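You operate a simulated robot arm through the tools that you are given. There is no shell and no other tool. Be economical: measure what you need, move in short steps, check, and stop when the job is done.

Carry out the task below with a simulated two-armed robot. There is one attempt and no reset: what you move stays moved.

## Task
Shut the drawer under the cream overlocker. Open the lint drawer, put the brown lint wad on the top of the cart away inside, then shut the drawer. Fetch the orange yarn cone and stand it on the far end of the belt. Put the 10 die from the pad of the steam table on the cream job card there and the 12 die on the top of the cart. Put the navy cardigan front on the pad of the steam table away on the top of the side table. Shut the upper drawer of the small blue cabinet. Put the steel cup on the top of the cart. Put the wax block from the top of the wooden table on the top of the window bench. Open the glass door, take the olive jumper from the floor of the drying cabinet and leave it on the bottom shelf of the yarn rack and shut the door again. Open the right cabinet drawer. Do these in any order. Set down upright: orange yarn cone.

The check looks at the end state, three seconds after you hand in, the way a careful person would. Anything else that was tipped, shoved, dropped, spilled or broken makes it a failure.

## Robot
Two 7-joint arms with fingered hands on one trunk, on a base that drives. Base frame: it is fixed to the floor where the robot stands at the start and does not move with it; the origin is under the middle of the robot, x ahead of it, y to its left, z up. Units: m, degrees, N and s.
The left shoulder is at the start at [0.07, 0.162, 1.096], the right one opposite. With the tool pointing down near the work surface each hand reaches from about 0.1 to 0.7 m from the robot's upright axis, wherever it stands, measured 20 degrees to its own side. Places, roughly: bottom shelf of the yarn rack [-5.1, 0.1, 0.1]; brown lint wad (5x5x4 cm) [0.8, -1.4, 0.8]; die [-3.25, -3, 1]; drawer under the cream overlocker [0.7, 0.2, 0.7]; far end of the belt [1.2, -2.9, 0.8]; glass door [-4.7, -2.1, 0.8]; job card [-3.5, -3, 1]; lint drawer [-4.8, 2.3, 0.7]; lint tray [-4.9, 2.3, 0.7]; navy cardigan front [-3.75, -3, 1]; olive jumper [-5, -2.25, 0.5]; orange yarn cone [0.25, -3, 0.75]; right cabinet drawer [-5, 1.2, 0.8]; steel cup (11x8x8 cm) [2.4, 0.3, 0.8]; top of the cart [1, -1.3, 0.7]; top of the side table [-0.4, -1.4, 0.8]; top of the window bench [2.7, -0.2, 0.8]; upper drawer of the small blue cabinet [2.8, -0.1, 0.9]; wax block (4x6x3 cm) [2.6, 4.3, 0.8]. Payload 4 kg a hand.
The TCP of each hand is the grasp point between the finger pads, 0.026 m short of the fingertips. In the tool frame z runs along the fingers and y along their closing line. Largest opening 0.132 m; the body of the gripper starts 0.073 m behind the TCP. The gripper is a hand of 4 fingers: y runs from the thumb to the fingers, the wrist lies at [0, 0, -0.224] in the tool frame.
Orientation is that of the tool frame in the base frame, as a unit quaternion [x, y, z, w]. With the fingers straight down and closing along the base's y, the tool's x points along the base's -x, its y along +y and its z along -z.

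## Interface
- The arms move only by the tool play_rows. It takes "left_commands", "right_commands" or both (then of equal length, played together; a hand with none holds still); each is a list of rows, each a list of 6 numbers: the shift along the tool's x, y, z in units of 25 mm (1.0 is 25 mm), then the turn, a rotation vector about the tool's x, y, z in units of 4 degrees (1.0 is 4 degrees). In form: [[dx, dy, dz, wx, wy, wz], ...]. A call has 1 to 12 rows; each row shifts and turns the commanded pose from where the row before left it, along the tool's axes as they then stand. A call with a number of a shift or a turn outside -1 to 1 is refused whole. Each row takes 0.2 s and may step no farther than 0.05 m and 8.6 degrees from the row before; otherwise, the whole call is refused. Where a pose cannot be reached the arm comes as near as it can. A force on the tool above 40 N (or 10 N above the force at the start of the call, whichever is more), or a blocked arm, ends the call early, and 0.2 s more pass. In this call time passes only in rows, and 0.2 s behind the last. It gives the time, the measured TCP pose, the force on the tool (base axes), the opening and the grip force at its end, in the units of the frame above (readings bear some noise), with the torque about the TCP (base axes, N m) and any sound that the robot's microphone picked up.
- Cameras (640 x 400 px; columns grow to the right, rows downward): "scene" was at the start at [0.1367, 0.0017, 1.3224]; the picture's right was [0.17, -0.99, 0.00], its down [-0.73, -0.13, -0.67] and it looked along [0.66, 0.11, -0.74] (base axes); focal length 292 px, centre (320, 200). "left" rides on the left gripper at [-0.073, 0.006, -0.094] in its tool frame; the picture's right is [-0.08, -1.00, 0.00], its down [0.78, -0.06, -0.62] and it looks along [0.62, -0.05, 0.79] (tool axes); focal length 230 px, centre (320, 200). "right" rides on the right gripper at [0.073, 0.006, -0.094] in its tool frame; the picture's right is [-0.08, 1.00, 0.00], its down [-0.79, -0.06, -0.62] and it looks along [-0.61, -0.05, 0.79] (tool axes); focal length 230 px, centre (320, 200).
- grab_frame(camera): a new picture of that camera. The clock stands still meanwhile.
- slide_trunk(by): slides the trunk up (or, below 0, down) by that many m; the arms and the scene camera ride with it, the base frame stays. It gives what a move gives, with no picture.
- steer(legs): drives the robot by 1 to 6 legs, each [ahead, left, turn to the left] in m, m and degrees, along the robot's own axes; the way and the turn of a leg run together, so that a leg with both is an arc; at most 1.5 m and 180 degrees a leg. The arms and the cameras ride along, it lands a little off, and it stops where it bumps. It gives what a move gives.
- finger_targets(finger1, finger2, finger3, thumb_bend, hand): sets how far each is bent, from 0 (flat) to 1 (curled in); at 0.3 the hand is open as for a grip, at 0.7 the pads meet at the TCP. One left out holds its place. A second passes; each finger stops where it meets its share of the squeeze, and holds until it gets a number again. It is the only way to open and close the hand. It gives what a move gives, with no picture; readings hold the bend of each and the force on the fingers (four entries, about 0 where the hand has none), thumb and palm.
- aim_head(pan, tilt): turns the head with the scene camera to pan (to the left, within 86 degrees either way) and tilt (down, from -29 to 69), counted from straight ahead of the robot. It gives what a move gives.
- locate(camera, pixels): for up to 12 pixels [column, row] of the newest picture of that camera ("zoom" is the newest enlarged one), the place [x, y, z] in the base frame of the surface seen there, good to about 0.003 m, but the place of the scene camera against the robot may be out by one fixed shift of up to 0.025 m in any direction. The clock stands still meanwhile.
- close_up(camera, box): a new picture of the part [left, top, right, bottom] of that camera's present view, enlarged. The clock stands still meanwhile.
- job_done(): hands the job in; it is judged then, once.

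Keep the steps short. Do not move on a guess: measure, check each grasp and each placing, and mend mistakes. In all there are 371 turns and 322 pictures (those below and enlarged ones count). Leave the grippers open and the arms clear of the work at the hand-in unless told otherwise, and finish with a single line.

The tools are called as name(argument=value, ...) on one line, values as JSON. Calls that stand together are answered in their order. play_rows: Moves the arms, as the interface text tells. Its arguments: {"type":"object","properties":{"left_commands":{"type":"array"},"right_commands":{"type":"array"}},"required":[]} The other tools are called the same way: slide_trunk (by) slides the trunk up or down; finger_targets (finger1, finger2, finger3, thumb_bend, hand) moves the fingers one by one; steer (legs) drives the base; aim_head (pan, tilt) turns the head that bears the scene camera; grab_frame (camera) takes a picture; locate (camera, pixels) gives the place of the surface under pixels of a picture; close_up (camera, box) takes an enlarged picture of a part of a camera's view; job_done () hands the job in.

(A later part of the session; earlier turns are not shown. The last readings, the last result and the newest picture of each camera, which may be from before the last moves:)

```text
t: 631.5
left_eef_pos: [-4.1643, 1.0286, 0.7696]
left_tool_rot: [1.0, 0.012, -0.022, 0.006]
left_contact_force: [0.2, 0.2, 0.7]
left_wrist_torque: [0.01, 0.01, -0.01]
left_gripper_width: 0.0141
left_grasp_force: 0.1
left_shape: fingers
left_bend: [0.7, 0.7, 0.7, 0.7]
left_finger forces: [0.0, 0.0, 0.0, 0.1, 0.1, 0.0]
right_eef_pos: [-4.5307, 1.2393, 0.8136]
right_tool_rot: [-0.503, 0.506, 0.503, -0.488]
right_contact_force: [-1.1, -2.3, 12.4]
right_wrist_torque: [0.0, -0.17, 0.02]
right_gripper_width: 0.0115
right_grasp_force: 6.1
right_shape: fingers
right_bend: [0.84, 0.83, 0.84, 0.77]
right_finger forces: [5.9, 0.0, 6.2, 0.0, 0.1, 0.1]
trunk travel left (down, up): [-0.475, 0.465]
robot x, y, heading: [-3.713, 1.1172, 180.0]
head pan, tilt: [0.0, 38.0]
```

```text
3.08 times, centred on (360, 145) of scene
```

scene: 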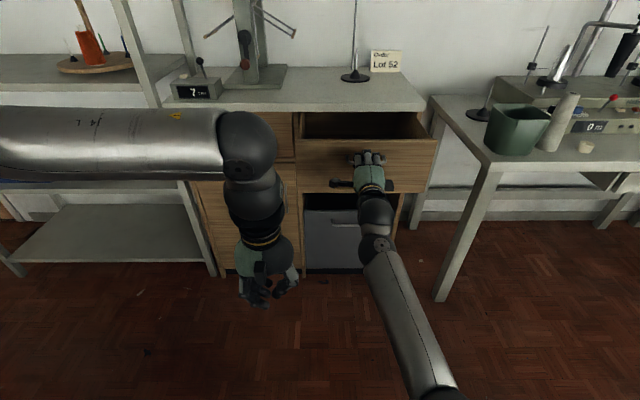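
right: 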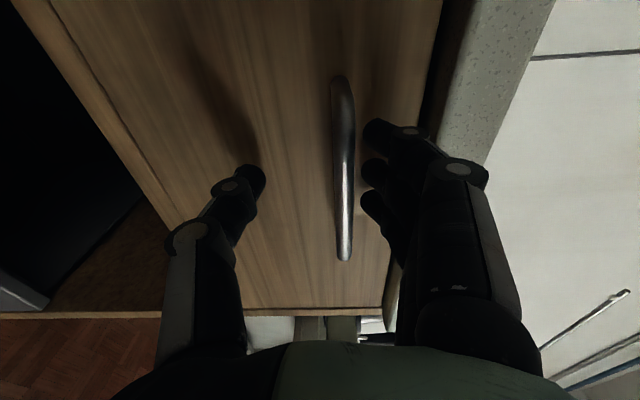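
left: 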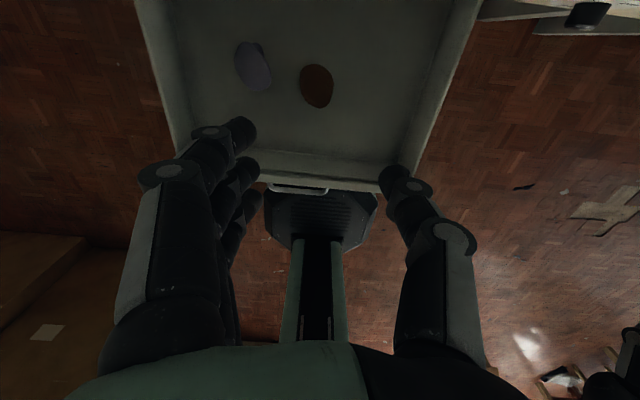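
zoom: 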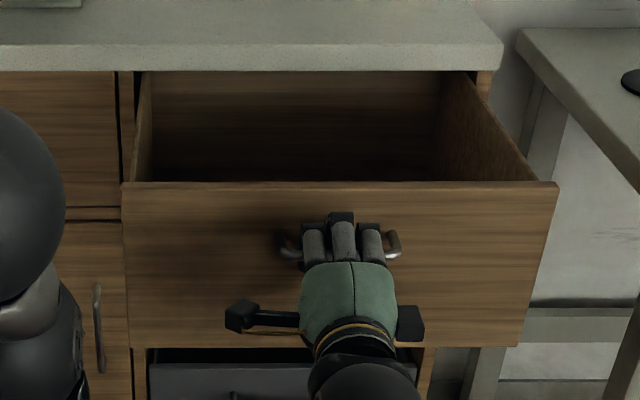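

Well open. I release and back the hand away.

finger_targets(hand="right", finger1=0.45, finger2=0.45, finger3=0.45, thumb_bend=0.45)

steer(legs=[[-0.2, 0, 0]])

grab_frame(camera="scene")

```text
t: 632.5
left_eef_pos: [-4.1653, 1.0293, 0.7697]
left_tool_rot: [1.0, 0.011, -0.02, 0.008]
left_contact_force: [-0.2, 0.4, 0.5]
left_wrist_torque: [0.02, 0.01, 0.01]
left_gripper_width: 0.0142
left_grasp_force: 0.1
left_shape: fingers
left_bend: [0.7, 0.7, 0.7, 0.7]
left_finger forces: [0.0, 0.0, 0.0, 0.0, 0.0, 0.0]
right_eef_pos: [-4.5334, 1.2394, 0.8108]
right_tool_rot: [-0.502, 0.507, 0.503, -0.488]
right_contact_force: [-0.2, -0.1, 0.2]
right_wrist_torque: [-0.02, 0.04, 0.01]
right_gripper_width: 0.0864
right_grasp_force: 0.0
right_shape: fingers
right_bend: [0.45, 0.45, 0.45, 0.45]
right_finger forces: [0.0, 0.0, 0.1, 0.0, 0.0, 0.0]
trunk travel left (down, up): [-0.475, 0.465]
robot x, y, heading: [-3.7114, 1.1154, 179.9]
head pan, tilt: [0.0, 38.0]
```

```text
t: 633.8
left_eef_pos: [-4.0613, 1.0303, 0.7696]
left_tool_rot: [1.0, 0.011, -0.02, 0.007]
left_contact_force: [0.8, 0.3, -0.3]
left_wrist_torque: [0.02, 0.01, 0.02]
left_gripper_width: 0.0141
left_grasp_force: 0.1
left_shape: fingers
left_bend: [0.7, 0.7, 0.7, 0.7]
left_finger forces: [0.0, 0.0, 0.1, 0.0, 0.1, 0.0]
right_eef_pos: [-4.4272, 1.2408, 0.8073]
right_tool_rot: [-0.503, 0.509, 0.502, -0.485]
right_contact_force: [-0.9, -0.4, -0.8]
right_wrist_torque: [-0.01, 0.01, 0.02]
right_gripper_width: 0.0869
right_grasp_force: 0.1
right_shape: fingers
right_bend: [0.45, 0.45, 0.45, 0.45]
right_finger forces: [0.2, 0.0, 0.0, 0.0, 0.1, 0.0]
trunk travel left (down, up): [-0.475, 0.465]
robot x, y, heading: [-3.6074, 1.119, 179.6]
head pan, tilt: [0.0, 38.0]
stopped in leg 1: the robot was blocked; the commanded pose is now the measured one
```

```text
129 pictures are left
```

scene: 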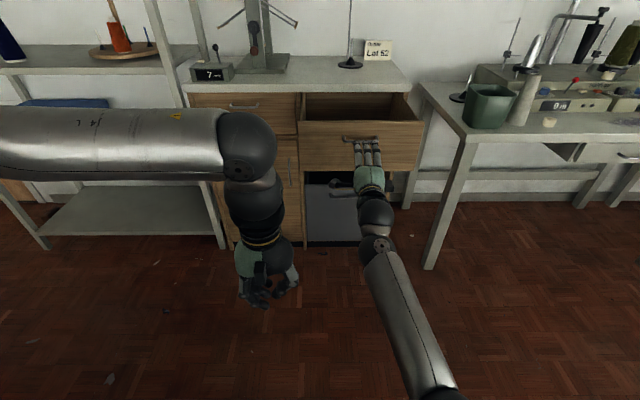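

The base bumped the boxes behind. I move forward a little and turn to check the red cones on them.

play_rows(right_commands=[[0, 0, -1, 0, 0, 0], [0, 0, -1, 0, 0, 0], [0, 0, -1, 0, 0, 0], [0, 0, -1, 0, 0, 0], [0, 0, -1, 0, 0, 0], [0, 0, -1, 0, 0, 0]])

steer(legs=[[0.0, 0.65, 0], [0.1, 0.5, 0]])

aim_head(pan=-86, tilt=30)

grab_frame(camera="scene")

```text
t: 635.2
left_eef_pos: [-4.0603, 1.0299, 0.769]
left_tool_rot: [1.0, 0.01, -0.021, 0.007]
left_contact_force: [0.4, -1.1, -0.1]
left_wrist_torque: [0.04, 0.02, 0.0]
left_gripper_width: 0.0143
left_grasp_force: 0.0
left_shape: fingers
left_bend: [0.7, 0.7, 0.7, 0.7]
left_finger forces: [0.0, 0.0, 0.0, 0.0, 0.1, 0.0]
right_eef_pos: [-4.2766, 1.2363, 0.8123]
right_tool_rot: [-0.502, 0.509, 0.502, -0.487]
right_contact_force: [0.1, -0.2, 0.2]
right_wrist_torque: [0.04, 0.0, -0.01]
right_gripper_width: 0.0871
right_grasp_force: 0.0
right_shape: fingers
right_bend: [0.45, 0.45, 0.45, 0.45]
right_finger forces: [0.1, 0.1, 0.1, 0.0, 0.0, 0.0]
trunk travel left (down, up): [-0.475, 0.465]
robot x, y, heading: [-3.6086, 1.1179, 179.7]
head pan, tilt: [0.0, 38.0]
```

```text
t: 636.7
left_eef_pos: [-4.0805, 0.9282, 0.7696]
left_tool_rot: [0.998, 0.055, -0.019, 0.007]
left_contact_force: [0.1, -0.1, 0.1]
left_wrist_torque: [0.01, 0.0, -0.05]
left_gripper_width: 0.0141
left_grasp_force: 0.1
left_shape: fingers
left_bend: [0.7, 0.7, 0.7, 0.7]
left_finger forces: [0.0, 0.0, 0.1, 0.0, 0.1, 0.0]
right_eef_pos: [-4.3122, 1.1151, 0.8106]
right_tool_rot: [0.526, -0.486, -0.48, 0.508]
right_contact_force: [-0.6, -0.7, -0.1]
right_wrist_torque: [0.0, -0.05, 0.0]
right_gripper_width: 0.0868
right_grasp_force: 0.0
right_shape: fingers
right_bend: [0.45, 0.45, 0.45, 0.45]
right_finger forces: [0.1, 0.1, 0.1, 0.1, 0.0, 0.1]
trunk travel left (down, up): [-0.475, 0.465]
robot x, y, heading: [-3.6362, 1.0541, -175.1]
head pan, tilt: [0.0, 38.0]
stopped in leg 1: the robot was blocked; the commanded pose is now the measured one
```

```text
t: 638.3
left_eef_pos: [-4.0787, 0.9279, 0.7682]
left_tool_rot: [0.998, 0.056, -0.019, 0.007]
left_contact_force: [-0.9, -0.7, 0.0]
left_wrist_torque: [-0.07, -0.03, -0.01]
left_gripper_width: 0.0139
left_grasp_force: 0.0
left_shape: fingers
left_bend: [0.7, 0.7, 0.7, 0.7]
left_finger forces: [0.1, 0.1, 0.1, 0.0, 0.0, 0.0]
right_eef_pos: [-4.3131, 1.117, 0.8115]
right_tool_rot: [0.526, -0.485, -0.48, 0.508]
right_contact_force: [-0.4, 0.1, 0.2]
right_wrist_torque: [-0.01, 0.01, 0.03]
right_gripper_width: 0.0865
right_grasp_force: 0.1
right_shape: fingers
right_bend: [0.45, 0.45, 0.45, 0.45]
right_finger forces: [0.0, 0.0, 0.0, 0.0, 0.0, 0.1]
trunk travel left (down, up): [-0.475, 0.465]
robot x, y, heading: [-3.6384, 1.0551, -175.3]
head pan, tilt: [-85.9, 30.0]
```

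```text
128 pictures are left
```

scene: 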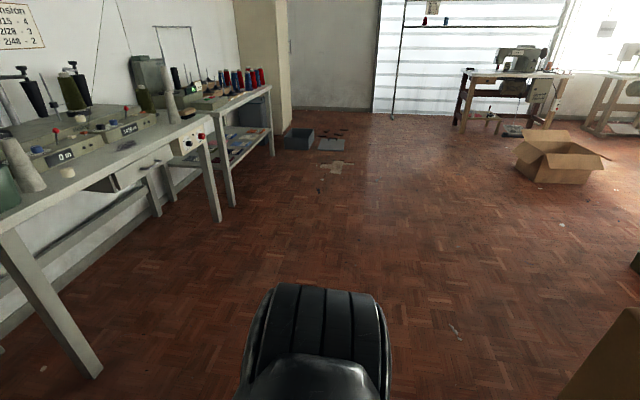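

I was still touching the boxes. I move forward (west) 0.12 m first, then look at the boxes on the left-rear.

steer(legs=[[0.12, 0, 0], [0, 0, -5]])

aim_head(pan=86, tilt=35)

grab_frame(camera="scene")

```text
t: 640.0
left_eef_pos: [-4.207, 0.9589, 0.7681]
left_tool_rot: [1.0, 0.011, -0.02, 0.007]
left_contact_force: [-0.3, -0.8, 1.1]
left_wrist_torque: [-0.02, -0.01, 0.02]
left_gripper_width: 0.0144
left_grasp_force: 0.0
left_shape: fingers
left_bend: [0.7, 0.7, 0.7, 0.7]
left_finger forces: [0.0, 0.0, 0.0, 0.0, 0.0, 0.0]
right_eef_pos: [-4.4233, 1.1673, 0.8103]
right_tool_rot: [-0.504, 0.509, 0.502, -0.486]
right_contact_force: [1.2, 0.8, -0.4]
right_wrist_torque: [0.0, -0.03, 0.02]
right_gripper_width: 0.0868
right_grasp_force: 0.1
right_shape: fingers
right_bend: [0.45, 0.45, 0.45, 0.45]
right_finger forces: [0.0, 0.0, 0.0, 0.0, 0.0, 0.1]
trunk travel left (down, up): [-0.475, 0.465]
robot x, y, heading: [-3.7491, 1.0457, 179.7]
head pan, tilt: [-85.9, 30.0]
```

```text
t: 642.6
left_eef_pos: [-4.2064, 0.958, 0.7693]
left_tool_rot: [1.0, 0.011, -0.02, 0.007]
left_contact_force: [-0.4, -0.2, -0.2]
left_wrist_torque: [0.01, -0.03, 0.0]
left_gripper_width: 0.014
left_grasp_force: 0.0
left_shape: fingers
left_bend: [0.7, 0.7, 0.7, 0.7]
left_finger forces: [0.0, 0.0, 0.0, 0.0, 0.0, 0.1]
right_eef_pos: [-4.4232, 1.1659, 0.8098]
right_tool_rot: [-0.504, 0.508, 0.502, -0.486]
right_contact_force: [0.2, 0.4, 0.2]
right_wrist_torque: [-0.02, -0.01, -0.02]
right_gripper_width: 0.0869
right_grasp_force: 0.2
right_shape: fingers
right_bend: [0.45, 0.45, 0.45, 0.45]
right_finger forces: [0.0, 0.0, 0.1, 0.0, 0.1, 0.0]
trunk travel left (down, up): [-0.475, 0.465]
robot x, y, heading: [-3.7542, 1.046, 179.7]
head pan, tilt: [85.9, 35.0]
```

```text
127 pictures are left
```

scene: 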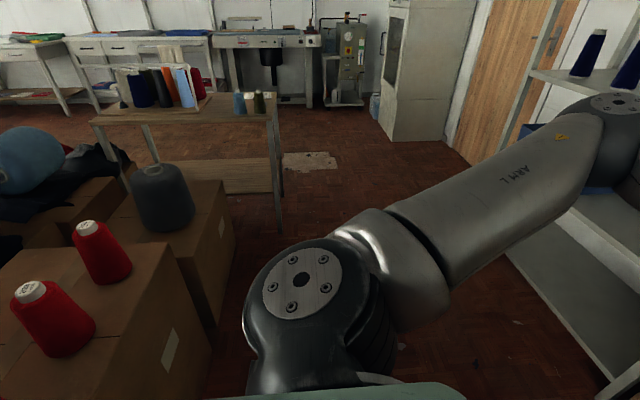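

The cones are standing. I raise the trunk, turn south, and drive to the drying cabinet.

slide_trunk(by=0.2)

steer(legs=[[0, 0, 90], [0, -0.5, 0], [1.4, 0, 0]])

aim_head(pan=0, tilt=35)

grab_frame(camera="scene")

```text
t: 644.8
left_eef_pos: [-4.2074, 0.959, 0.9692]
left_tool_rot: [1.0, 0.01, -0.02, 0.007]
left_contact_force: [0.2, -0.2, -0.6]
left_wrist_torque: [-0.02, 0.0, -0.02]
left_gripper_width: 0.0142
left_grasp_force: 0.0
left_shape: fingers
left_bend: [0.7, 0.7, 0.7, 0.7]
left_finger forces: [0.1, 0.1, 0.0, 0.1, 0.0, 0.0]
right_eef_pos: [-4.4218, 1.1656, 1.01]
right_tool_rot: [-0.504, 0.508, 0.502, -0.486]
right_contact_force: [0.2, -0.6, 0.3]
right_wrist_torque: [-0.03, -0.03, -0.04]
right_gripper_width: 0.087
right_grasp_force: 0.1
right_shape: fingers
right_bend: [0.45, 0.45, 0.45, 0.45]
right_finger forces: [0.0, 0.1, 0.0, 0.1, 0.1, 0.0]
trunk travel left (down, up): [-0.675, 0.265]
robot x, y, heading: [-3.7523, 1.046, 179.9]
head pan, tilt: [85.9, 35.0]
```

```text
t: 658.2
left_eef_pos: [-4.2016, -0.826, 0.9675]
left_tool_rot: [0.706, 0.708, -0.01, 0.019]
left_contact_force: [0.7, -0.6, -0.4]
left_wrist_torque: [-0.03, -0.03, 0.03]
left_gripper_width: 0.014
left_grasp_force: 0.0
left_shape: fingers
left_bend: [0.7, 0.7, 0.7, 0.7]
left_finger forces: [0.0, 0.0, 0.1, 0.1, 0.0, 0.1]
right_eef_pos: [-4.4121, -1.0378, 1.01]
right_tool_rot: [0.716, -0.011, -0.017, 0.698]
right_contact_force: [-0.4, -0.7, 0.6]
right_wrist_torque: [0.02, 0.03, 0.03]
right_gripper_width: 0.0867
right_grasp_force: 0.2
right_shape: fingers
right_bend: [0.45, 0.45, 0.45, 0.45]
right_finger forces: [0.0, 0.1, 0.0, 0.1, 0.1, 0.1]
trunk travel left (down, up): [-0.675, 0.265]
robot x, y, heading: [-4.2822, -0.3689, -91.4]
head pan, tilt: [85.9, 35.0]
```

```text
t: 659.8
left_eef_pos: [-4.2008, -0.8264, 0.9688]
left_tool_rot: [0.706, 0.708, -0.009, 0.019]
left_contact_force: [1.3, -1.0, 0.6]
left_wrist_torque: [-0.02, 0.01, 0.0]
left_gripper_width: 0.0142
left_grasp_force: 0.1
left_shape: fingers
left_bend: [0.7, 0.7, 0.7, 0.7]
left_finger forces: [0.0, 0.0, 0.0, 0.1, 0.0, 0.0]
right_eef_pos: [-4.4118, -1.0376, 1.0114]
right_tool_rot: [0.716, -0.011, -0.019, 0.698]
right_contact_force: [0.2, -0.3, -0.6]
right_wrist_torque: [-0.02, 0.0, -0.01]
right_gripper_width: 0.0868
right_grasp_force: 0.0
right_shape: fingers
right_bend: [0.45, 0.45, 0.45, 0.45]
right_finger forces: [0.1, 0.0, 0.1, 0.0, 0.0, 0.0]
trunk travel left (down, up): [-0.675, 0.265]
robot x, y, heading: [-4.2814, -0.3691, -91.3]
head pan, tilt: [0.0, 35.0]
```

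```text
126 pictures are left
```

scene: 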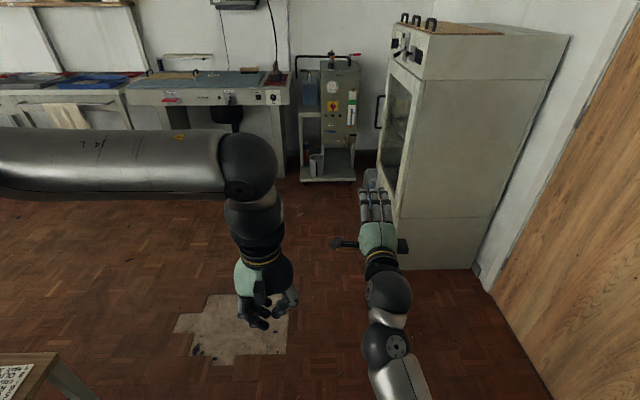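

locate(camera="scene", pixels=[[378, 110], [377, 98], [378, 125], [388, 60], [425, 55], [420, 250], [405, 100], [440, 255], [480, 265], [370, 180], [330, 175]])

steer(legs=[[0, 0.35, 0], [1.3, 0, 0]])

grab_frame(camera="scene")

```text
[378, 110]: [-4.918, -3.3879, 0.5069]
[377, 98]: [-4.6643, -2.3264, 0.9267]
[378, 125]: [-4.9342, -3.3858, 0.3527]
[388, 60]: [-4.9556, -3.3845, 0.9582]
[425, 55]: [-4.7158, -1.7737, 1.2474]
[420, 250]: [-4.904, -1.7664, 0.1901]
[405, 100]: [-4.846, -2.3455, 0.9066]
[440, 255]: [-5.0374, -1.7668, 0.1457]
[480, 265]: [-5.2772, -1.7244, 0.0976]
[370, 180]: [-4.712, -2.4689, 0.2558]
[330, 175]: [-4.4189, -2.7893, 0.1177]
```

```text
t: 662.0
left_eef_pos: [-3.8873, -0.8323, 0.9691]
left_tool_rot: [0.707, 0.707, -0.009, 0.019]
left_contact_force: [-0.6, -0.5, -0.5]
left_wrist_torque: [0.01, -0.01, 0.02]
left_gripper_width: 0.0142
left_grasp_force: 0.2
left_shape: fingers
left_bend: [0.7, 0.7, 0.7, 0.7]
left_finger forces: [0.1, 0.0, 0.0, 0.0, 0.0, 0.1]
right_eef_pos: [-4.0983, -1.043, 1.0108]
right_tool_rot: [0.715, -0.011, -0.018, 0.698]
right_contact_force: [0.1, 0.1, 1.5]
right_wrist_torque: [0.01, 0.01, 0.01]
right_gripper_width: 0.0867
right_grasp_force: 0.0
right_shape: fingers
right_bend: [0.45, 0.45, 0.45, 0.45]
right_finger forces: [0.0, 0.0, 0.1, 0.0, 0.0, 0.0]
trunk travel left (down, up): [-0.675, 0.265]
robot x, y, heading: [-3.9648, -0.3739, -91.4]
head pan, tilt: [0.0, 35.0]
stopped in leg 1: the robot was blocked; the commanded pose is now the measured one
```

```text
125 pictures are left
```

scene: 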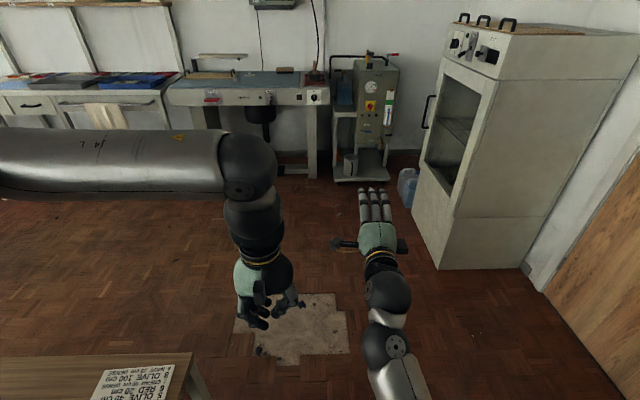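

I strafed too early and touched the small table. I move away and check it.

steer(legs=[[0, -0.12, 0]])

aim_head(pan=45, tilt=40)

grab_frame(camera="scene")

```text
t: 663.3
left_eef_pos: [-4.007, -0.8293, 0.9691]
left_tool_rot: [0.707, 0.707, -0.009, 0.019]
left_contact_force: [0.1, 1.2, -0.1]
left_wrist_torque: [0.01, -0.02, -0.01]
left_gripper_width: 0.0139
left_grasp_force: 0.1
left_shape: fingers
left_bend: [0.7, 0.7, 0.7, 0.7]
left_finger forces: [0.0, 0.0, 0.0, 0.0, 0.1, 0.0]
right_eef_pos: [-4.2196, -1.0395, 1.0106]
right_tool_rot: [0.716, -0.012, -0.018, 0.698]
right_contact_force: [0.2, -0.3, 0.0]
right_wrist_torque: [-0.02, 0.01, 0.01]
right_gripper_width: 0.0866
right_grasp_force: 0.1
right_shape: fingers
right_bend: [0.45, 0.45, 0.45, 0.45]
right_finger forces: [0.1, 0.0, 0.0, 0.1, 0.1, 0.0]
trunk travel left (down, up): [-0.675, 0.265]
robot x, y, heading: [-4.0829, -0.3757, -91.5]
head pan, tilt: [0.0, 35.0]
```

```text
t: 664.4
left_eef_pos: [-4.007, -0.8292, 0.9688]
left_tool_rot: [0.708, 0.706, -0.01, 0.019]
left_contact_force: [0.9, -0.2, 0.1]
left_wrist_torque: [0.0, 0.04, 0.02]
left_gripper_width: 0.0141
left_grasp_force: 0.2
left_shape: fingers
left_bend: [0.7, 0.7, 0.7, 0.7]
left_finger forces: [0.0, 0.0, 0.1, 0.1, 0.1, 0.0]
right_eef_pos: [-4.2196, -1.0388, 1.0114]
right_tool_rot: [0.716, -0.013, -0.019, 0.698]
right_contact_force: [0.0, -0.2, -0.8]
right_wrist_torque: [0.01, -0.02, 0.03]
right_gripper_width: 0.0866
right_grasp_force: 0.2
right_shape: fingers
right_bend: [0.45, 0.45, 0.45, 0.45]
right_finger forces: [0.0, 0.0, 0.0, 0.0, 0.0, 0.0]
trunk travel left (down, up): [-0.675, 0.265]
robot x, y, heading: [-4.0844, -0.3736, -91.5]
head pan, tilt: [45.0, 40.0]
```

```text
124 pictures are left
```

scene: 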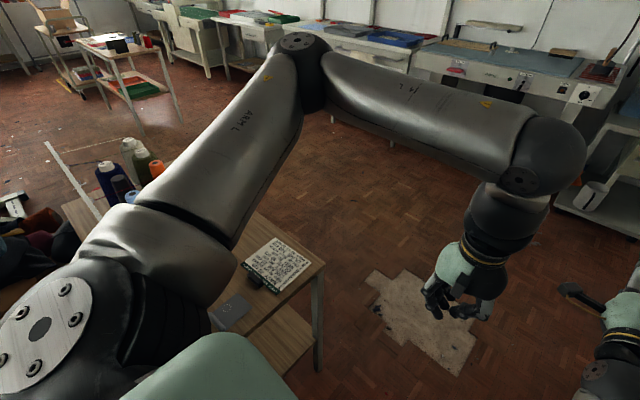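

steer(legs=[[0, 0, 1.5], [1.3, 0, 0], [0, 0.3, 0], [0, 0, -90], [0, 0.35, 0]])

aim_head(pan=0, tilt=30)

grab_frame(camera="scene")

```text
t: 678.6
left_eef_pos: [-4.272, -2.1058, 0.9696]
left_tool_rot: [1.0, -0.004, -0.02, 0.006]
left_contact_force: [-0.3, 0.0, -0.4]
left_wrist_torque: [0.02, -0.02, 0.02]
left_gripper_width: 0.014
left_grasp_force: 0.0
left_shape: fingers
left_bend: [0.7, 0.7, 0.7, 0.7]
left_finger forces: [0.1, 0.1, 0.1, 0.1, 0.1, 0.1]
right_eef_pos: [-4.4816, -1.8934, 1.0094]
right_tool_rot: [-0.496, 0.516, 0.509, -0.479]
right_contact_force: [0.1, -0.4, 0.1]
right_wrist_torque: [-0.02, 0.03, -0.04]
right_gripper_width: 0.0867
right_grasp_force: 0.0
right_shape: fingers
right_bend: [0.45, 0.45, 0.45, 0.45]
right_finger forces: [0.1, 0.0, 0.1, 0.1, 0.0, 0.0]
trunk travel left (down, up): [-0.675, 0.265]
robot x, y, heading: [-3.8152, -2.0307, 178.2]
head pan, tilt: [45.0, 40.0]
```

```text
t: 679.8
left_eef_pos: [-4.2734, -2.1055, 0.968]
left_tool_rot: [1.0, -0.004, -0.02, 0.007]
left_contact_force: [0.6, -0.3, 0.7]
left_wrist_torque: [0.0, 0.0, -0.02]
left_gripper_width: 0.0141
left_grasp_force: 0.1
left_shape: fingers
left_bend: [0.7, 0.7, 0.7, 0.7]
left_finger forces: [0.1, 0.0, 0.1, 0.1, 0.0, 0.0]
right_eef_pos: [-4.4814, -1.8929, 1.0108]
right_tool_rot: [-0.496, 0.516, 0.508, -0.479]
right_contact_force: [-0.5, 0.5, -0.2]
right_wrist_torque: [0.0, -0.02, 0.01]
right_gripper_width: 0.0869
right_grasp_force: 0.0
right_shape: fingers
right_bend: [0.45, 0.45, 0.45, 0.45]
right_finger forces: [0.0, 0.0, 0.1, 0.1, 0.1, 0.0]
trunk travel left (down, up): [-0.675, 0.265]
robot x, y, heading: [-3.8178, -2.0309, 178.0]
head pan, tilt: [0.0, 30.0]
```

```text
123 pictures are left
```

scene: 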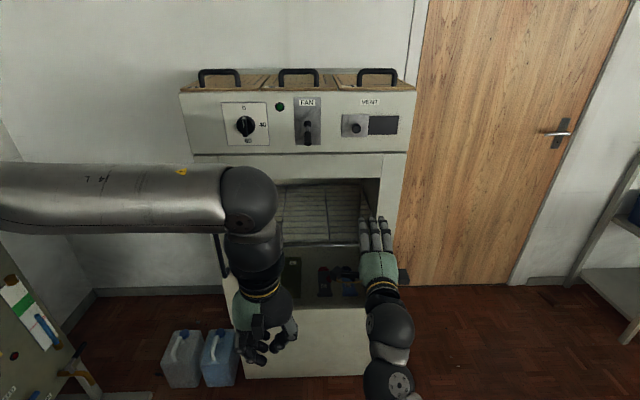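

The cabinet front is ahead; the door's handle is on its south side. I strafe left a bit, unroll the right hand (closing sideways for the vertical handle), and look.

steer(legs=[[0, 0.2, 2]])

play_rows(right_commands=[[0, 0, 0, 0, 0, -1], [0, 0, 0, 0, 0, -1], [0, 0, 0, 0, 0, -1], [0, 0, 0, 0, 0, -1], [0, 0, 0, 0, 0, -1], [0, 0, 0, 0, 0, -1], [0, 0, 0, 0, 0, -1], [0, 0, 0, 0, 0, -1], [0, 0, 0, 0, 0, -1], [0, 0, 0, 0, 0, -1], [0, 0, 0, 0, 0, -1], [0, 0, 0, 0, 0, -1]])

play_rows(right_commands=[[0, 0, 0, 0, 0, -1], [0, 0, 0, 0, 0, -1], [0, 0, 0, 0, 0, -1], [0, 0, 0, 0, 0, -1], [0, 0, 0, 0, 0, -1], [0, 0, 0, 0, 0, -1], [0, 0, 0, 0, 0, -1], [0, 0, 0, 0, 0, -1], [0, 0, 0, 0, 0, -1], [0, 0, 0, 0, 0, -1]], left_commands=[[0, 1, 0, 0, 0, 0], [0, 1, 0, 0, 0, 0], [0, 1, 0, 0, 0, 0], [0, 1, 0, 0, 0, 0], [1, 0, 0, 0, 0, 0], [1, 0, 0, 0, 0, 0], [1, 0, 0, 0, 0, 0], [1, 0, 0, 0, 0, 0], [0, 0, 0, 0, 0, 0], [0, 0, 0, 0, 0, 0]])

grab_frame(camera="scene")

grab_frame(camera="right")

```text
t: 681.4
left_eef_pos: [-4.2719, -2.3221, 0.97]
left_tool_rot: [1.0, 0.014, -0.021, 0.007]
left_contact_force: [-0.7, -0.1, 0.4]
left_wrist_torque: [0.01, 0.0, 0.0]
left_gripper_width: 0.0141
left_grasp_force: 0.0
left_shape: fingers
left_bend: [0.7, 0.7, 0.7, 0.7]
left_finger forces: [0.0, 0.0, 0.0, 0.0, 0.1, 0.0]
right_eef_pos: [-4.4888, -2.1169, 1.0106]
right_tool_rot: [-0.505, 0.508, 0.5, -0.488]
right_contact_force: [-0.7, -0.5, 0.4]
right_wrist_torque: [0.02, 0.03, -0.02]
right_gripper_width: 0.0869
right_grasp_force: 0.0
right_shape: fingers
right_bend: [0.45, 0.45, 0.45, 0.45]
right_finger forces: [0.0, 0.0, 0.0, 0.1, 0.1, 0.0]
trunk travel left (down, up): [-0.675, 0.265]
robot x, y, heading: [-3.8194, -2.2346, 179.7]
head pan, tilt: [0.0, 30.0]
```

```text
t: 684.0
left_eef_pos: [-4.272, -2.3225, 0.9683]
left_tool_rot: [1.0, 0.013, -0.02, 0.007]
left_contact_force: [0.5, 0.6, -0.2]
left_wrist_torque: [0.03, -0.01, -0.03]
left_gripper_width: 0.0143
left_grasp_force: 0.1
left_shape: fingers
left_bend: [0.7, 0.7, 0.7, 0.7]
left_finger forces: [0.0, 0.0, 0.0, 0.0, 0.0, 0.0]
right_eef_pos: [-4.4896, -2.1144, 1.0101]
right_tool_rot: [0.668, -0.258, -0.656, 0.24]
right_contact_force: [0.8, -0.2, 0.2]
right_wrist_torque: [0.02, -0.04, -0.02]
right_gripper_width: 0.0867
right_grasp_force: 0.0
right_shape: fingers
right_bend: [0.45, 0.45, 0.45, 0.45]
right_finger forces: [0.1, 0.0, 0.0, 0.0, 0.1, 0.1]
trunk travel left (down, up): [-0.675, 0.265]
robot x, y, heading: [-3.8166, -2.2345, 179.8]
head pan, tilt: [0.0, 30.0]
```

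```text
t: 686.2
left_eef_pos: [-4.1709, -2.421, 0.9668]
left_tool_rot: [1.0, 0.013, -0.02, 0.007]
left_contact_force: [-0.3, -0.2, -0.6]
left_wrist_torque: [-0.02, -0.02, 0.02]
left_gripper_width: 0.014
left_grasp_force: 0.2
left_shape: fingers
left_bend: [0.7, 0.7, 0.7, 0.7]
left_finger forces: [0.0, 0.0, 0.0, 0.0, 0.0, 0.0]
right_eef_pos: [-4.4895, -2.116, 1.0109]
right_tool_rot: [0.716, -0.013, -0.698, 0.003]
right_contact_force: [-0.4, -0.2, 0.8]
right_wrist_torque: [0.01, -0.01, 0.01]
right_gripper_width: 0.0866
right_grasp_force: 0.1
right_shape: fingers
right_bend: [0.45, 0.45, 0.45, 0.45]
right_finger forces: [0.0, 0.0, 0.0, 0.1, 0.1, 0.1]
trunk travel left (down, up): [-0.675, 0.265]
robot x, y, heading: [-3.817, -2.2357, 179.8]
head pan, tilt: [0.0, 30.0]
```

```text
122 pictures are left
```

scene: 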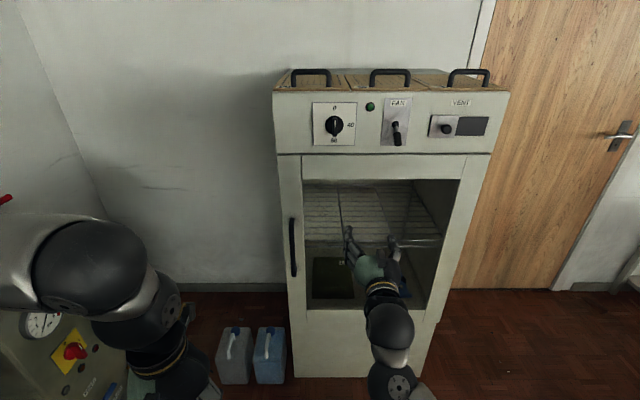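

```text
121 pictures are left
```

right: 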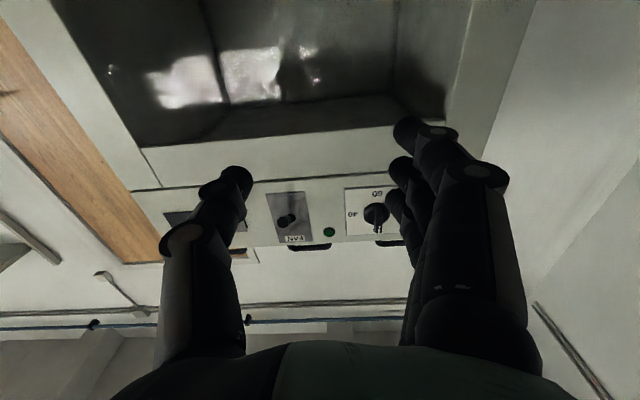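

locate(camera="scene", pixels=[[293, 222], [293, 247], [293, 272], [285, 200], [302, 200], [465, 200], [440, 290], [332, 275], [400, 265], [440, 240], [285, 350], [490, 160]])

close_up(camera="scene", box=[270, 150, 490, 330])

```text
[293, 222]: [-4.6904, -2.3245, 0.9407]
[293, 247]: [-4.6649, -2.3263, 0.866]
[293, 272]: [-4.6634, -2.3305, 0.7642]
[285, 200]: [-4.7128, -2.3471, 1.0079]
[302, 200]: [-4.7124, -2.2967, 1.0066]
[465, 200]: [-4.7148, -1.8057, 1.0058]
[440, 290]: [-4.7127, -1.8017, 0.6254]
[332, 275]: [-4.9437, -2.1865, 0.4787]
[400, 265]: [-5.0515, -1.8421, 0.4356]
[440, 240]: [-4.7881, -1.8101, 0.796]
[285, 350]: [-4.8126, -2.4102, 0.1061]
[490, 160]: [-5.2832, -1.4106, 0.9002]
```

```text
2.22 times, centred on (380, 240) of scene
```

zoom: 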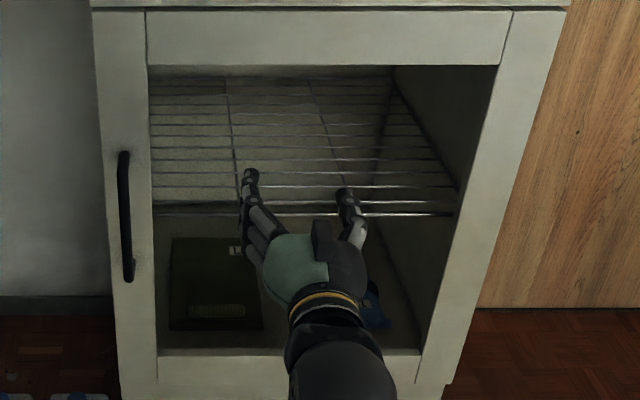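

Handle: x≈−4.653, y≈−2.341, z 0.745–0.925 (true). I strafe left 8 cm, lower the trunk 0.2 and bring the right hand in front of the handle.

steer(legs=[[0, 0.08, 0]])

slide_trunk(by=-0.18)

play_rows(right_commands=[[0, 1, 0, 0, 0, 0], [0, 1, 0, 0, 0, 0], [0, 1, 0, 0, 0, 0], [0, 1, 0, 0, 0, 0], [0, 1, 0, 0, 0, 0], [0, 0.6, 0, 0, 0, 0]])

grab_frame(camera="right")

grab_frame(camera="scene")

```text
t: 687.2
left_eef_pos: [-4.1726, -2.4999, 0.9653]
left_tool_rot: [1.0, 0.013, -0.02, 0.008]
left_contact_force: [-0.9, -0.1, 0.2]
left_wrist_torque: [0.0, 0.03, 0.0]
left_gripper_width: 0.0141
left_grasp_force: 0.1
left_shape: fingers
left_bend: [0.7, 0.7, 0.7, 0.7]
left_finger forces: [0.1, 0.0, 0.0, 0.1, 0.0, 0.1]
right_eef_pos: [-4.4885, -2.1945, 1.0096]
right_tool_rot: [0.715, -0.015, -0.699, 0.002]
right_contact_force: [0.0, 0.2, -0.1]
right_wrist_torque: [0.05, 0.01, -0.02]
right_gripper_width: 0.0869
right_grasp_force: 0.1
right_shape: fingers
right_bend: [0.45, 0.45, 0.45, 0.45]
right_finger forces: [0.0, 0.0, 0.0, 0.0, 0.0, 0.1]
trunk travel left (down, up): [-0.675, 0.265]
robot x, y, heading: [-3.8192, -2.3136, 179.9]
head pan, tilt: [0.0, 30.0]
```

```text
t: 689.2
left_eef_pos: [-4.172, -2.4999, 0.7856]
left_tool_rot: [1.0, 0.013, -0.019, 0.007]
left_contact_force: [-0.7, 0.4, 0.6]
left_wrist_torque: [0.02, 0.01, -0.01]
left_gripper_width: 0.0139
left_grasp_force: 0.0
left_shape: fingers
left_bend: [0.7, 0.7, 0.7, 0.7]
left_finger forces: [0.0, 0.0, 0.0, 0.1, 0.0, 0.0]
right_eef_pos: [-4.4883, -2.195, 0.8312]
right_tool_rot: [0.715, -0.015, -0.699, 0.003]
right_contact_force: [-0.7, -0.3, -0.3]
right_wrist_torque: [0.0, 0.02, -0.02]
right_gripper_width: 0.0867
right_grasp_force: 0.1
right_shape: fingers
right_bend: [0.45, 0.45, 0.45, 0.45]
right_finger forces: [0.0, 0.0, 0.0, 0.0, 0.0, 0.0]
trunk travel left (down, up): [-0.495, 0.445]
robot x, y, heading: [-3.8178, -2.3136, 180.0]
head pan, tilt: [0.0, 30.0]
```

```text
t: 690.6
left_eef_pos: [-4.1699, -2.4994, 0.7856]
left_tool_rot: [1.0, 0.012, -0.02, 0.008]
left_contact_force: [-0.2, -0.1, 0.5]
left_wrist_torque: [0.0, -0.03, 0.01]
left_gripper_width: 0.0141
left_grasp_force: 0.1
left_shape: fingers
left_bend: [0.7, 0.7, 0.7, 0.7]
left_finger forces: [0.1, 0.1, 0.0, 0.0, 0.0, 0.1]
right_eef_pos: [-4.492, -2.3306, 0.8326]
right_tool_rot: [0.715, -0.013, -0.699, -0.002]
right_contact_force: [0.4, -0.1, -1.3]
right_wrist_torque: [-0.01, 0.01, -0.01]
right_gripper_width: 0.0865
right_grasp_force: 0.1
right_shape: fingers
right_bend: [0.45, 0.45, 0.45, 0.45]
right_finger forces: [0.0, 0.1, 0.1, 0.0, 0.0, 0.0]
trunk travel left (down, up): [-0.495, 0.445]
robot x, y, heading: [-3.8203, -2.3149, 179.8]
head pan, tilt: [0.0, 30.0]
```

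```text
119 pictures are left
```

right: 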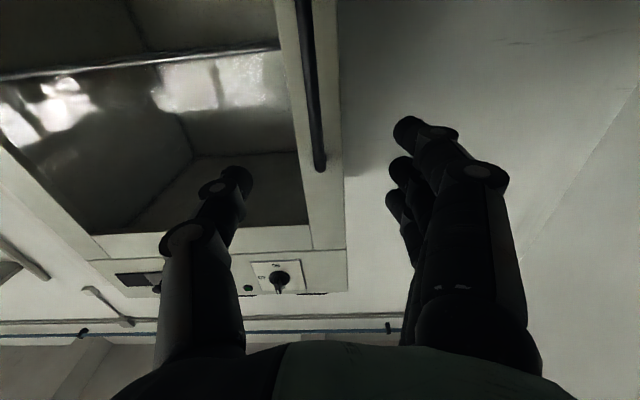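

```text
118 pictures are left
```

scene: 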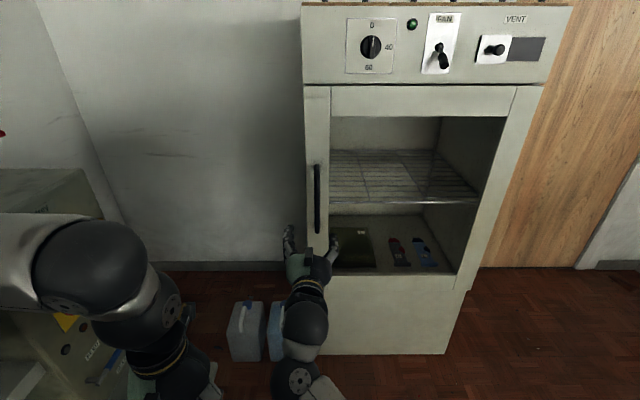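

locate(camera="right", pixels=[[308, 60], [314, 110], [320, 160], [330, 110], [290, 110]])

locate(camera="scene", pixels=[[60, 180], [80, 330], [60, 240], [150, 310], [45, 300], [110, 360]])

```text
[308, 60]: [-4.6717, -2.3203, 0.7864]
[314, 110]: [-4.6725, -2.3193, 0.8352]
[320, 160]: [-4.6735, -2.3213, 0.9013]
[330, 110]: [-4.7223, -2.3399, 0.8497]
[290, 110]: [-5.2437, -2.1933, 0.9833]
```

```text
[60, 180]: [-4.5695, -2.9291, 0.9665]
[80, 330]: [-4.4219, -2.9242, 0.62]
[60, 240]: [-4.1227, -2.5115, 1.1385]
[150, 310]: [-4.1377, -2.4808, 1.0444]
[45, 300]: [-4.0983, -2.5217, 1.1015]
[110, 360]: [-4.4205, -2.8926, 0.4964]
```

Handle (hand camera): (−4.677, −2.320). I advance and pinch it.

play_rows(right_commands=[[0, -0.42, 1, 0, 0, 0], [0, 0, 1, 0, 0, 0], [0, 0, 1, 0, 0, 0], [0, 0, 1, 0, 0, 0], [0, 0, 1, 0, 0, 0], [0, 0, 1, 0, 0, 0], [0, 0, 1, 0, 0, 0], [0, 0, 0.2, 0, 0, 0]])

grab_frame(camera="right")

```text
t: 692.4
left_eef_pos: [-4.1721, -2.4994, 0.7858]
left_tool_rot: [1.0, 0.012, -0.02, 0.007]
left_contact_force: [-0.8, 0.3, 0.1]
left_wrist_torque: [0.0, 0.01, 0.03]
left_gripper_width: 0.0144
left_grasp_force: 0.2
left_shape: fingers
left_bend: [0.7, 0.7, 0.7, 0.7]
left_finger forces: [0.1, 0.0, 0.0, 0.0, 0.1, 0.0]
right_eef_pos: [-4.6724, -2.3225, 0.8299]
right_tool_rot: [0.715, -0.015, -0.699, 0.002]
right_contact_force: [-0.8, -1.0, -0.7]
right_wrist_torque: [0.0, 0.02, 0.0]
right_gripper_width: 0.0868
right_grasp_force: 0.1
right_shape: fingers
right_bend: [0.45, 0.45, 0.45, 0.45]
right_finger forces: [0.1, 0.0, 0.1, 0.1, 0.0, 0.0]
trunk travel left (down, up): [-0.495, 0.445]
robot x, y, heading: [-3.8179, -2.3128, 180.0]
head pan, tilt: [0.0, 30.0]
```

```text
117 pictures are left
```

right: 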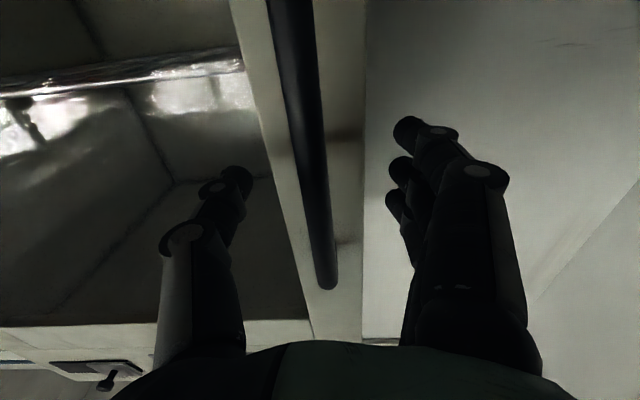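

finger_targets(hand="right", finger1=0.82, finger2=0.82, finger3=0.82, thumb_bend=0.8)

steer(legs=[[-0.15, -0.02, 0]])

grab_frame(camera="scene")

```text
t: 693.4
left_eef_pos: [-4.1703, -2.5003, 0.7857]
left_tool_rot: [1.0, 0.012, -0.019, 0.008]
left_contact_force: [1.0, -0.4, -0.2]
left_wrist_torque: [0.0, 0.01, 0.01]
left_gripper_width: 0.0141
left_grasp_force: 0.0
left_shape: fingers
left_bend: [0.7, 0.7, 0.7, 0.7]
left_finger forces: [0.1, 0.0, 0.0, 0.0, 0.1, 0.0]
right_eef_pos: [-4.6706, -2.3224, 0.8308]
right_tool_rot: [0.716, -0.016, -0.698, 0.001]
right_contact_force: [-1.3, 0.2, 0.4]
right_wrist_torque: [-0.04, 0.02, 0.0]
right_gripper_width: 0.0112
right_grasp_force: 0.8
right_shape: fingers
right_bend: [0.82, 0.79, 0.82, 0.75]
right_finger forces: [0.2, 0.0, 0.0, 0.0, 1.4, 0.1]
trunk travel left (down, up): [-0.495, 0.445]
robot x, y, heading: [-3.8171, -2.3139, 179.8]
head pan, tilt: [0.0, 30.0]
```

```text
t: 694.8
left_eef_pos: [-4.0238, -2.4773, 0.7867]
left_tool_rot: [1.0, 0.011, -0.02, 0.009]
left_contact_force: [0.8, 0.6, 0.2]
left_wrist_torque: [0.02, 0.0, 0.02]
left_gripper_width: 0.014
left_grasp_force: 0.1
left_shape: fingers
left_bend: [0.7, 0.7, 0.7, 0.7]
left_finger forces: [0.0, 0.1, 0.0, 0.0, 0.0, 0.1]
right_eef_pos: [-4.5227, -2.2952, 0.8294]
right_tool_rot: [0.716, -0.02, -0.698, 0.001]
right_contact_force: [-10.4, 28.0, -2.7]
right_wrist_torque: [0.0, 0.08, 0.62]
right_gripper_width: 0.0124
right_grasp_force: 14.4
right_shape: fingers
right_bend: [0.82, 0.79, 0.82, 0.71]
right_finger forces: [0.0, 0.1, 0.0, 0.1, 29.3, 0.1]
trunk travel left (down, up): [-0.495, 0.445]
robot x, y, heading: [-3.6726, -2.2913, 179.7]
head pan, tilt: [0.0, 30.0]
```

```text
116 pictures are left
```

scene: 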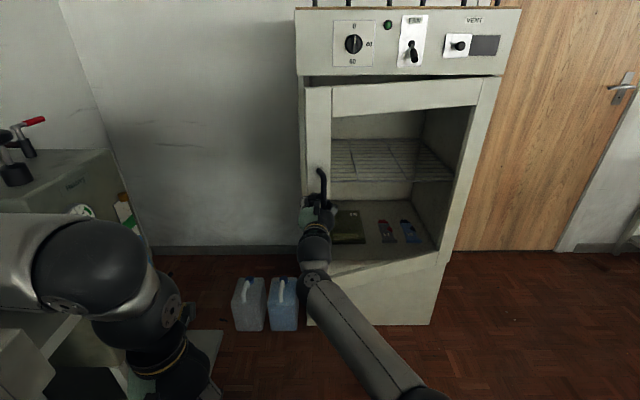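

The door opens (≈15°). The handle presses north on the thumb, so the next leg goes more to the right along the arc.

steer(legs=[[-0.05, -0.045, 0], [-0.06, -0.045, 0]])

grab_frame(camera="scene")

```text
t: 696.5
left_eef_pos: [-3.9129, -2.3896, 0.7862]
left_tool_rot: [1.0, 0.011, -0.02, 0.007]
left_contact_force: [0.3, 0.1, 0.1]
left_wrist_torque: [-0.03, -0.03, -0.03]
left_gripper_width: 0.0143
left_grasp_force: 0.0
left_shape: fingers
left_bend: [0.7, 0.7, 0.7, 0.7]
left_finger forces: [0.0, 0.0, 0.0, 0.0, 0.0, 0.0]
right_eef_pos: [-4.414, -2.2071, 0.83]
right_tool_rot: [0.715, -0.019, -0.699, 0.0]
right_contact_force: [0.2, 0.0, 0.3]
right_wrist_torque: [0.01, -0.03, 0.0]
right_gripper_width: 0.0116
right_grasp_force: 0.1
right_shape: fingers
right_bend: [0.82, 0.81, 0.82, 0.73]
right_finger forces: [0.0, 0.0, 0.1, 0.0, 0.0, 0.0]
trunk travel left (down, up): [-0.495, 0.445]
robot x, y, heading: [-3.5624, -2.2038, 179.7]
head pan, tilt: [0.0, 30.0]
```

```text
115 pictures are left
```

scene: 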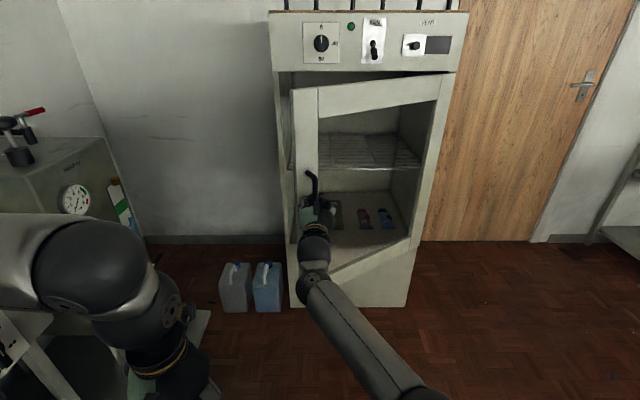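

steer(legs=[[-0.06, -0.04, 0], [-0.05, -0.05, 0]])

grab_frame(camera="scene")

```text
t: 698.1
left_eef_pos: [-3.8019, -2.3, 0.7866]
left_tool_rot: [1.0, 0.012, -0.021, 0.007]
left_contact_force: [0.3, 0.7, 0.2]
left_wrist_torque: [0.0, 0.01, 0.01]
left_gripper_width: 0.0144
left_grasp_force: 0.0
left_shape: fingers
left_bend: [0.7, 0.7, 0.7, 0.7]
left_finger forces: [0.0, 0.1, 0.0, 0.0, 0.0, 0.0]
right_eef_pos: [-4.3001, -2.117, 0.8301]
right_tool_rot: [0.715, -0.019, -0.698, -0.001]
right_contact_force: [0.4, 0.4, -1.0]
right_wrist_torque: [0.01, 0.02, 0.02]
right_gripper_width: 0.0113
right_grasp_force: 2.4
right_shape: fingers
right_bend: [0.82, 0.81, 0.82, 0.73]
right_finger forces: [1.1, 1.5, 0.7, 0.1, 0.1, 0.0]
trunk travel left (down, up): [-0.495, 0.445]
robot x, y, heading: [-3.45, -2.1149, 180.0]
head pan, tilt: [0.0, 30.0]
```

```text
114 pictures are left
```

scene: 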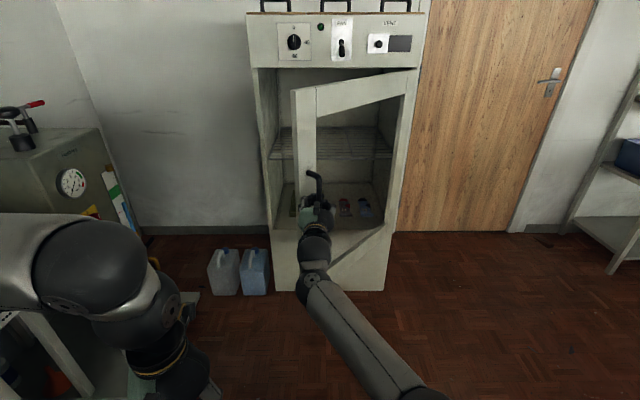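

steer(legs=[[-0.05, -0.06, 0], [-0.045, -0.08, 0]])

grab_frame(camera="scene")

```text
t: 699.9
left_eef_pos: [-3.7096, -2.1594, 0.7851]
left_tool_rot: [1.0, 0.008, -0.019, 0.008]
left_contact_force: [0.1, 0.4, -0.2]
left_wrist_torque: [0.0, 0.02, -0.01]
left_gripper_width: 0.014
left_grasp_force: 0.1
left_shape: fingers
left_bend: [0.7, 0.7, 0.7, 0.7]
left_finger forces: [0.0, 0.0, 0.0, 0.1, 0.0, 0.1]
right_eef_pos: [-4.2084, -1.974, 0.8289]
right_tool_rot: [0.716, -0.021, -0.697, -0.002]
right_contact_force: [-19.5, 7.2, -0.7]
right_wrist_torque: [0.05, 0.02, 0.29]
right_gripper_width: 0.009
right_grasp_force: 13.0
right_shape: fingers
right_bend: [0.78, 0.8, 0.78, 0.73]
right_finger forces: [9.6, 5.8, 10.3, 0.1, 1.2, 0.0]
trunk travel left (down, up): [-0.495, 0.445]
robot x, y, heading: [-3.3535, -1.9791, 179.6]
head pan, tilt: [0.0, 30.0]
```

```text
113 pictures are left
```

scene: 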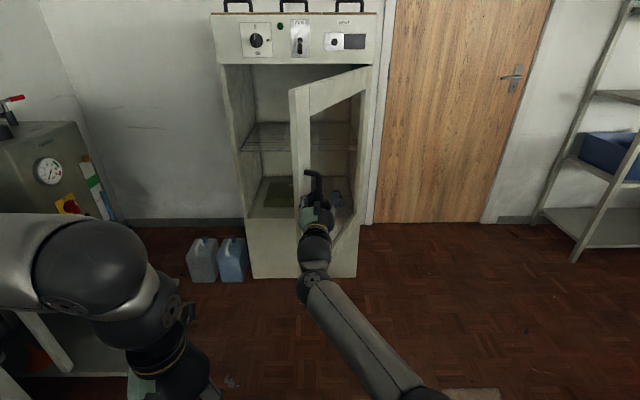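

steer(legs=[[0.01, -0.06, 0], [-0.01, -0.06, 0]])

grab_frame(camera="scene")

```text
t: 701.4
left_eef_pos: [-3.7066, -2.0406, 0.7859]
left_tool_rot: [1.0, 0.009, -0.021, 0.008]
left_contact_force: [0.0, -0.2, -0.1]
left_wrist_torque: [-0.03, -0.03, -0.02]
left_gripper_width: 0.0141
left_grasp_force: 0.1
left_shape: fingers
left_bend: [0.7, 0.7, 0.7, 0.7]
left_finger forces: [0.1, 0.0, 0.0, 0.0, 0.1, 0.1]
right_eef_pos: [-4.2059, -1.8538, 0.8296]
right_tool_rot: [0.715, -0.022, -0.698, -0.003]
right_contact_force: [0.0, 0.4, 0.2]
right_wrist_torque: [-0.02, 0.0, 0.05]
right_gripper_width: 0.0118
right_grasp_force: 0.0
right_shape: fingers
right_bend: [0.82, 0.8, 0.82, 0.73]
right_finger forces: [0.1, 0.1, 0.0, 0.1, 0.0, 0.0]
trunk travel left (down, up): [-0.495, 0.445]
robot x, y, heading: [-3.3502, -1.8615, 179.4]
head pan, tilt: [0.0, 30.0]
```

```text
112 pictures are left
```

scene: 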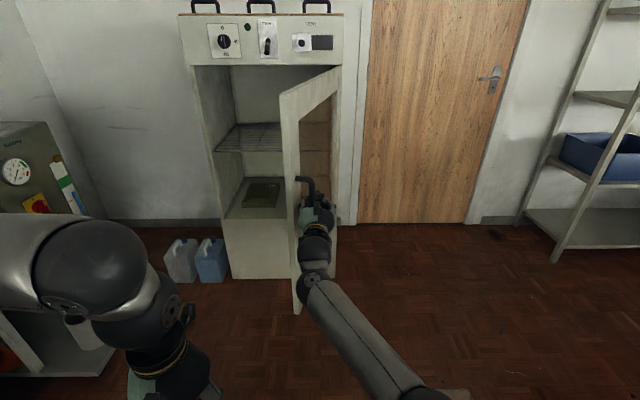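

steer(legs=[[0, -0.08, 0], [0.01, -0.08, 0]])

grab_frame(camera="scene")

```text
t: 703.1
left_eef_pos: [-3.7154, -1.8828, 0.7855]
left_tool_rot: [1.0, 0.009, -0.021, 0.008]
left_contact_force: [-0.6, 0.0, 0.1]
left_wrist_torque: [-0.05, 0.0, -0.01]
left_gripper_width: 0.0141
left_grasp_force: 0.1
left_shape: fingers
left_bend: [0.7, 0.7, 0.7, 0.7]
left_finger forces: [0.0, 0.0, 0.1, 0.0, 0.0, 0.1]
right_eef_pos: [-4.2147, -1.6973, 0.8287]
right_tool_rot: [0.716, -0.021, -0.698, -0.002]
right_contact_force: [0.3, 0.1, -0.4]
right_wrist_torque: [0.03, -0.02, 0.01]
right_gripper_width: 0.0116
right_grasp_force: 0.0
right_shape: fingers
right_bend: [0.82, 0.8, 0.82, 0.73]
right_finger forces: [0.0, 0.1, 0.0, 0.0, 0.1, 0.1]
trunk travel left (down, up): [-0.495, 0.445]
robot x, y, heading: [-3.3615, -1.6965, 179.6]
head pan, tilt: [0.0, 30.0]
```

```text
111 pictures are left
```

scene: 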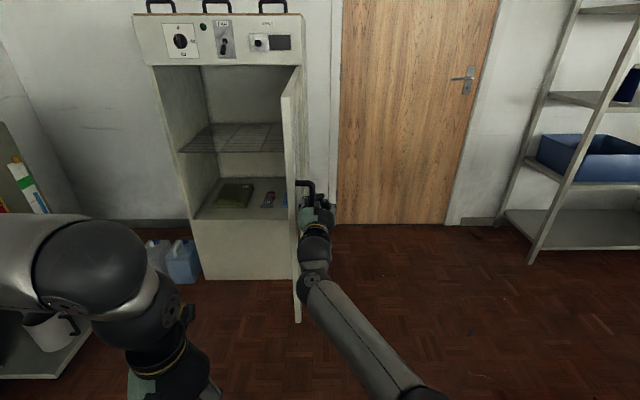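

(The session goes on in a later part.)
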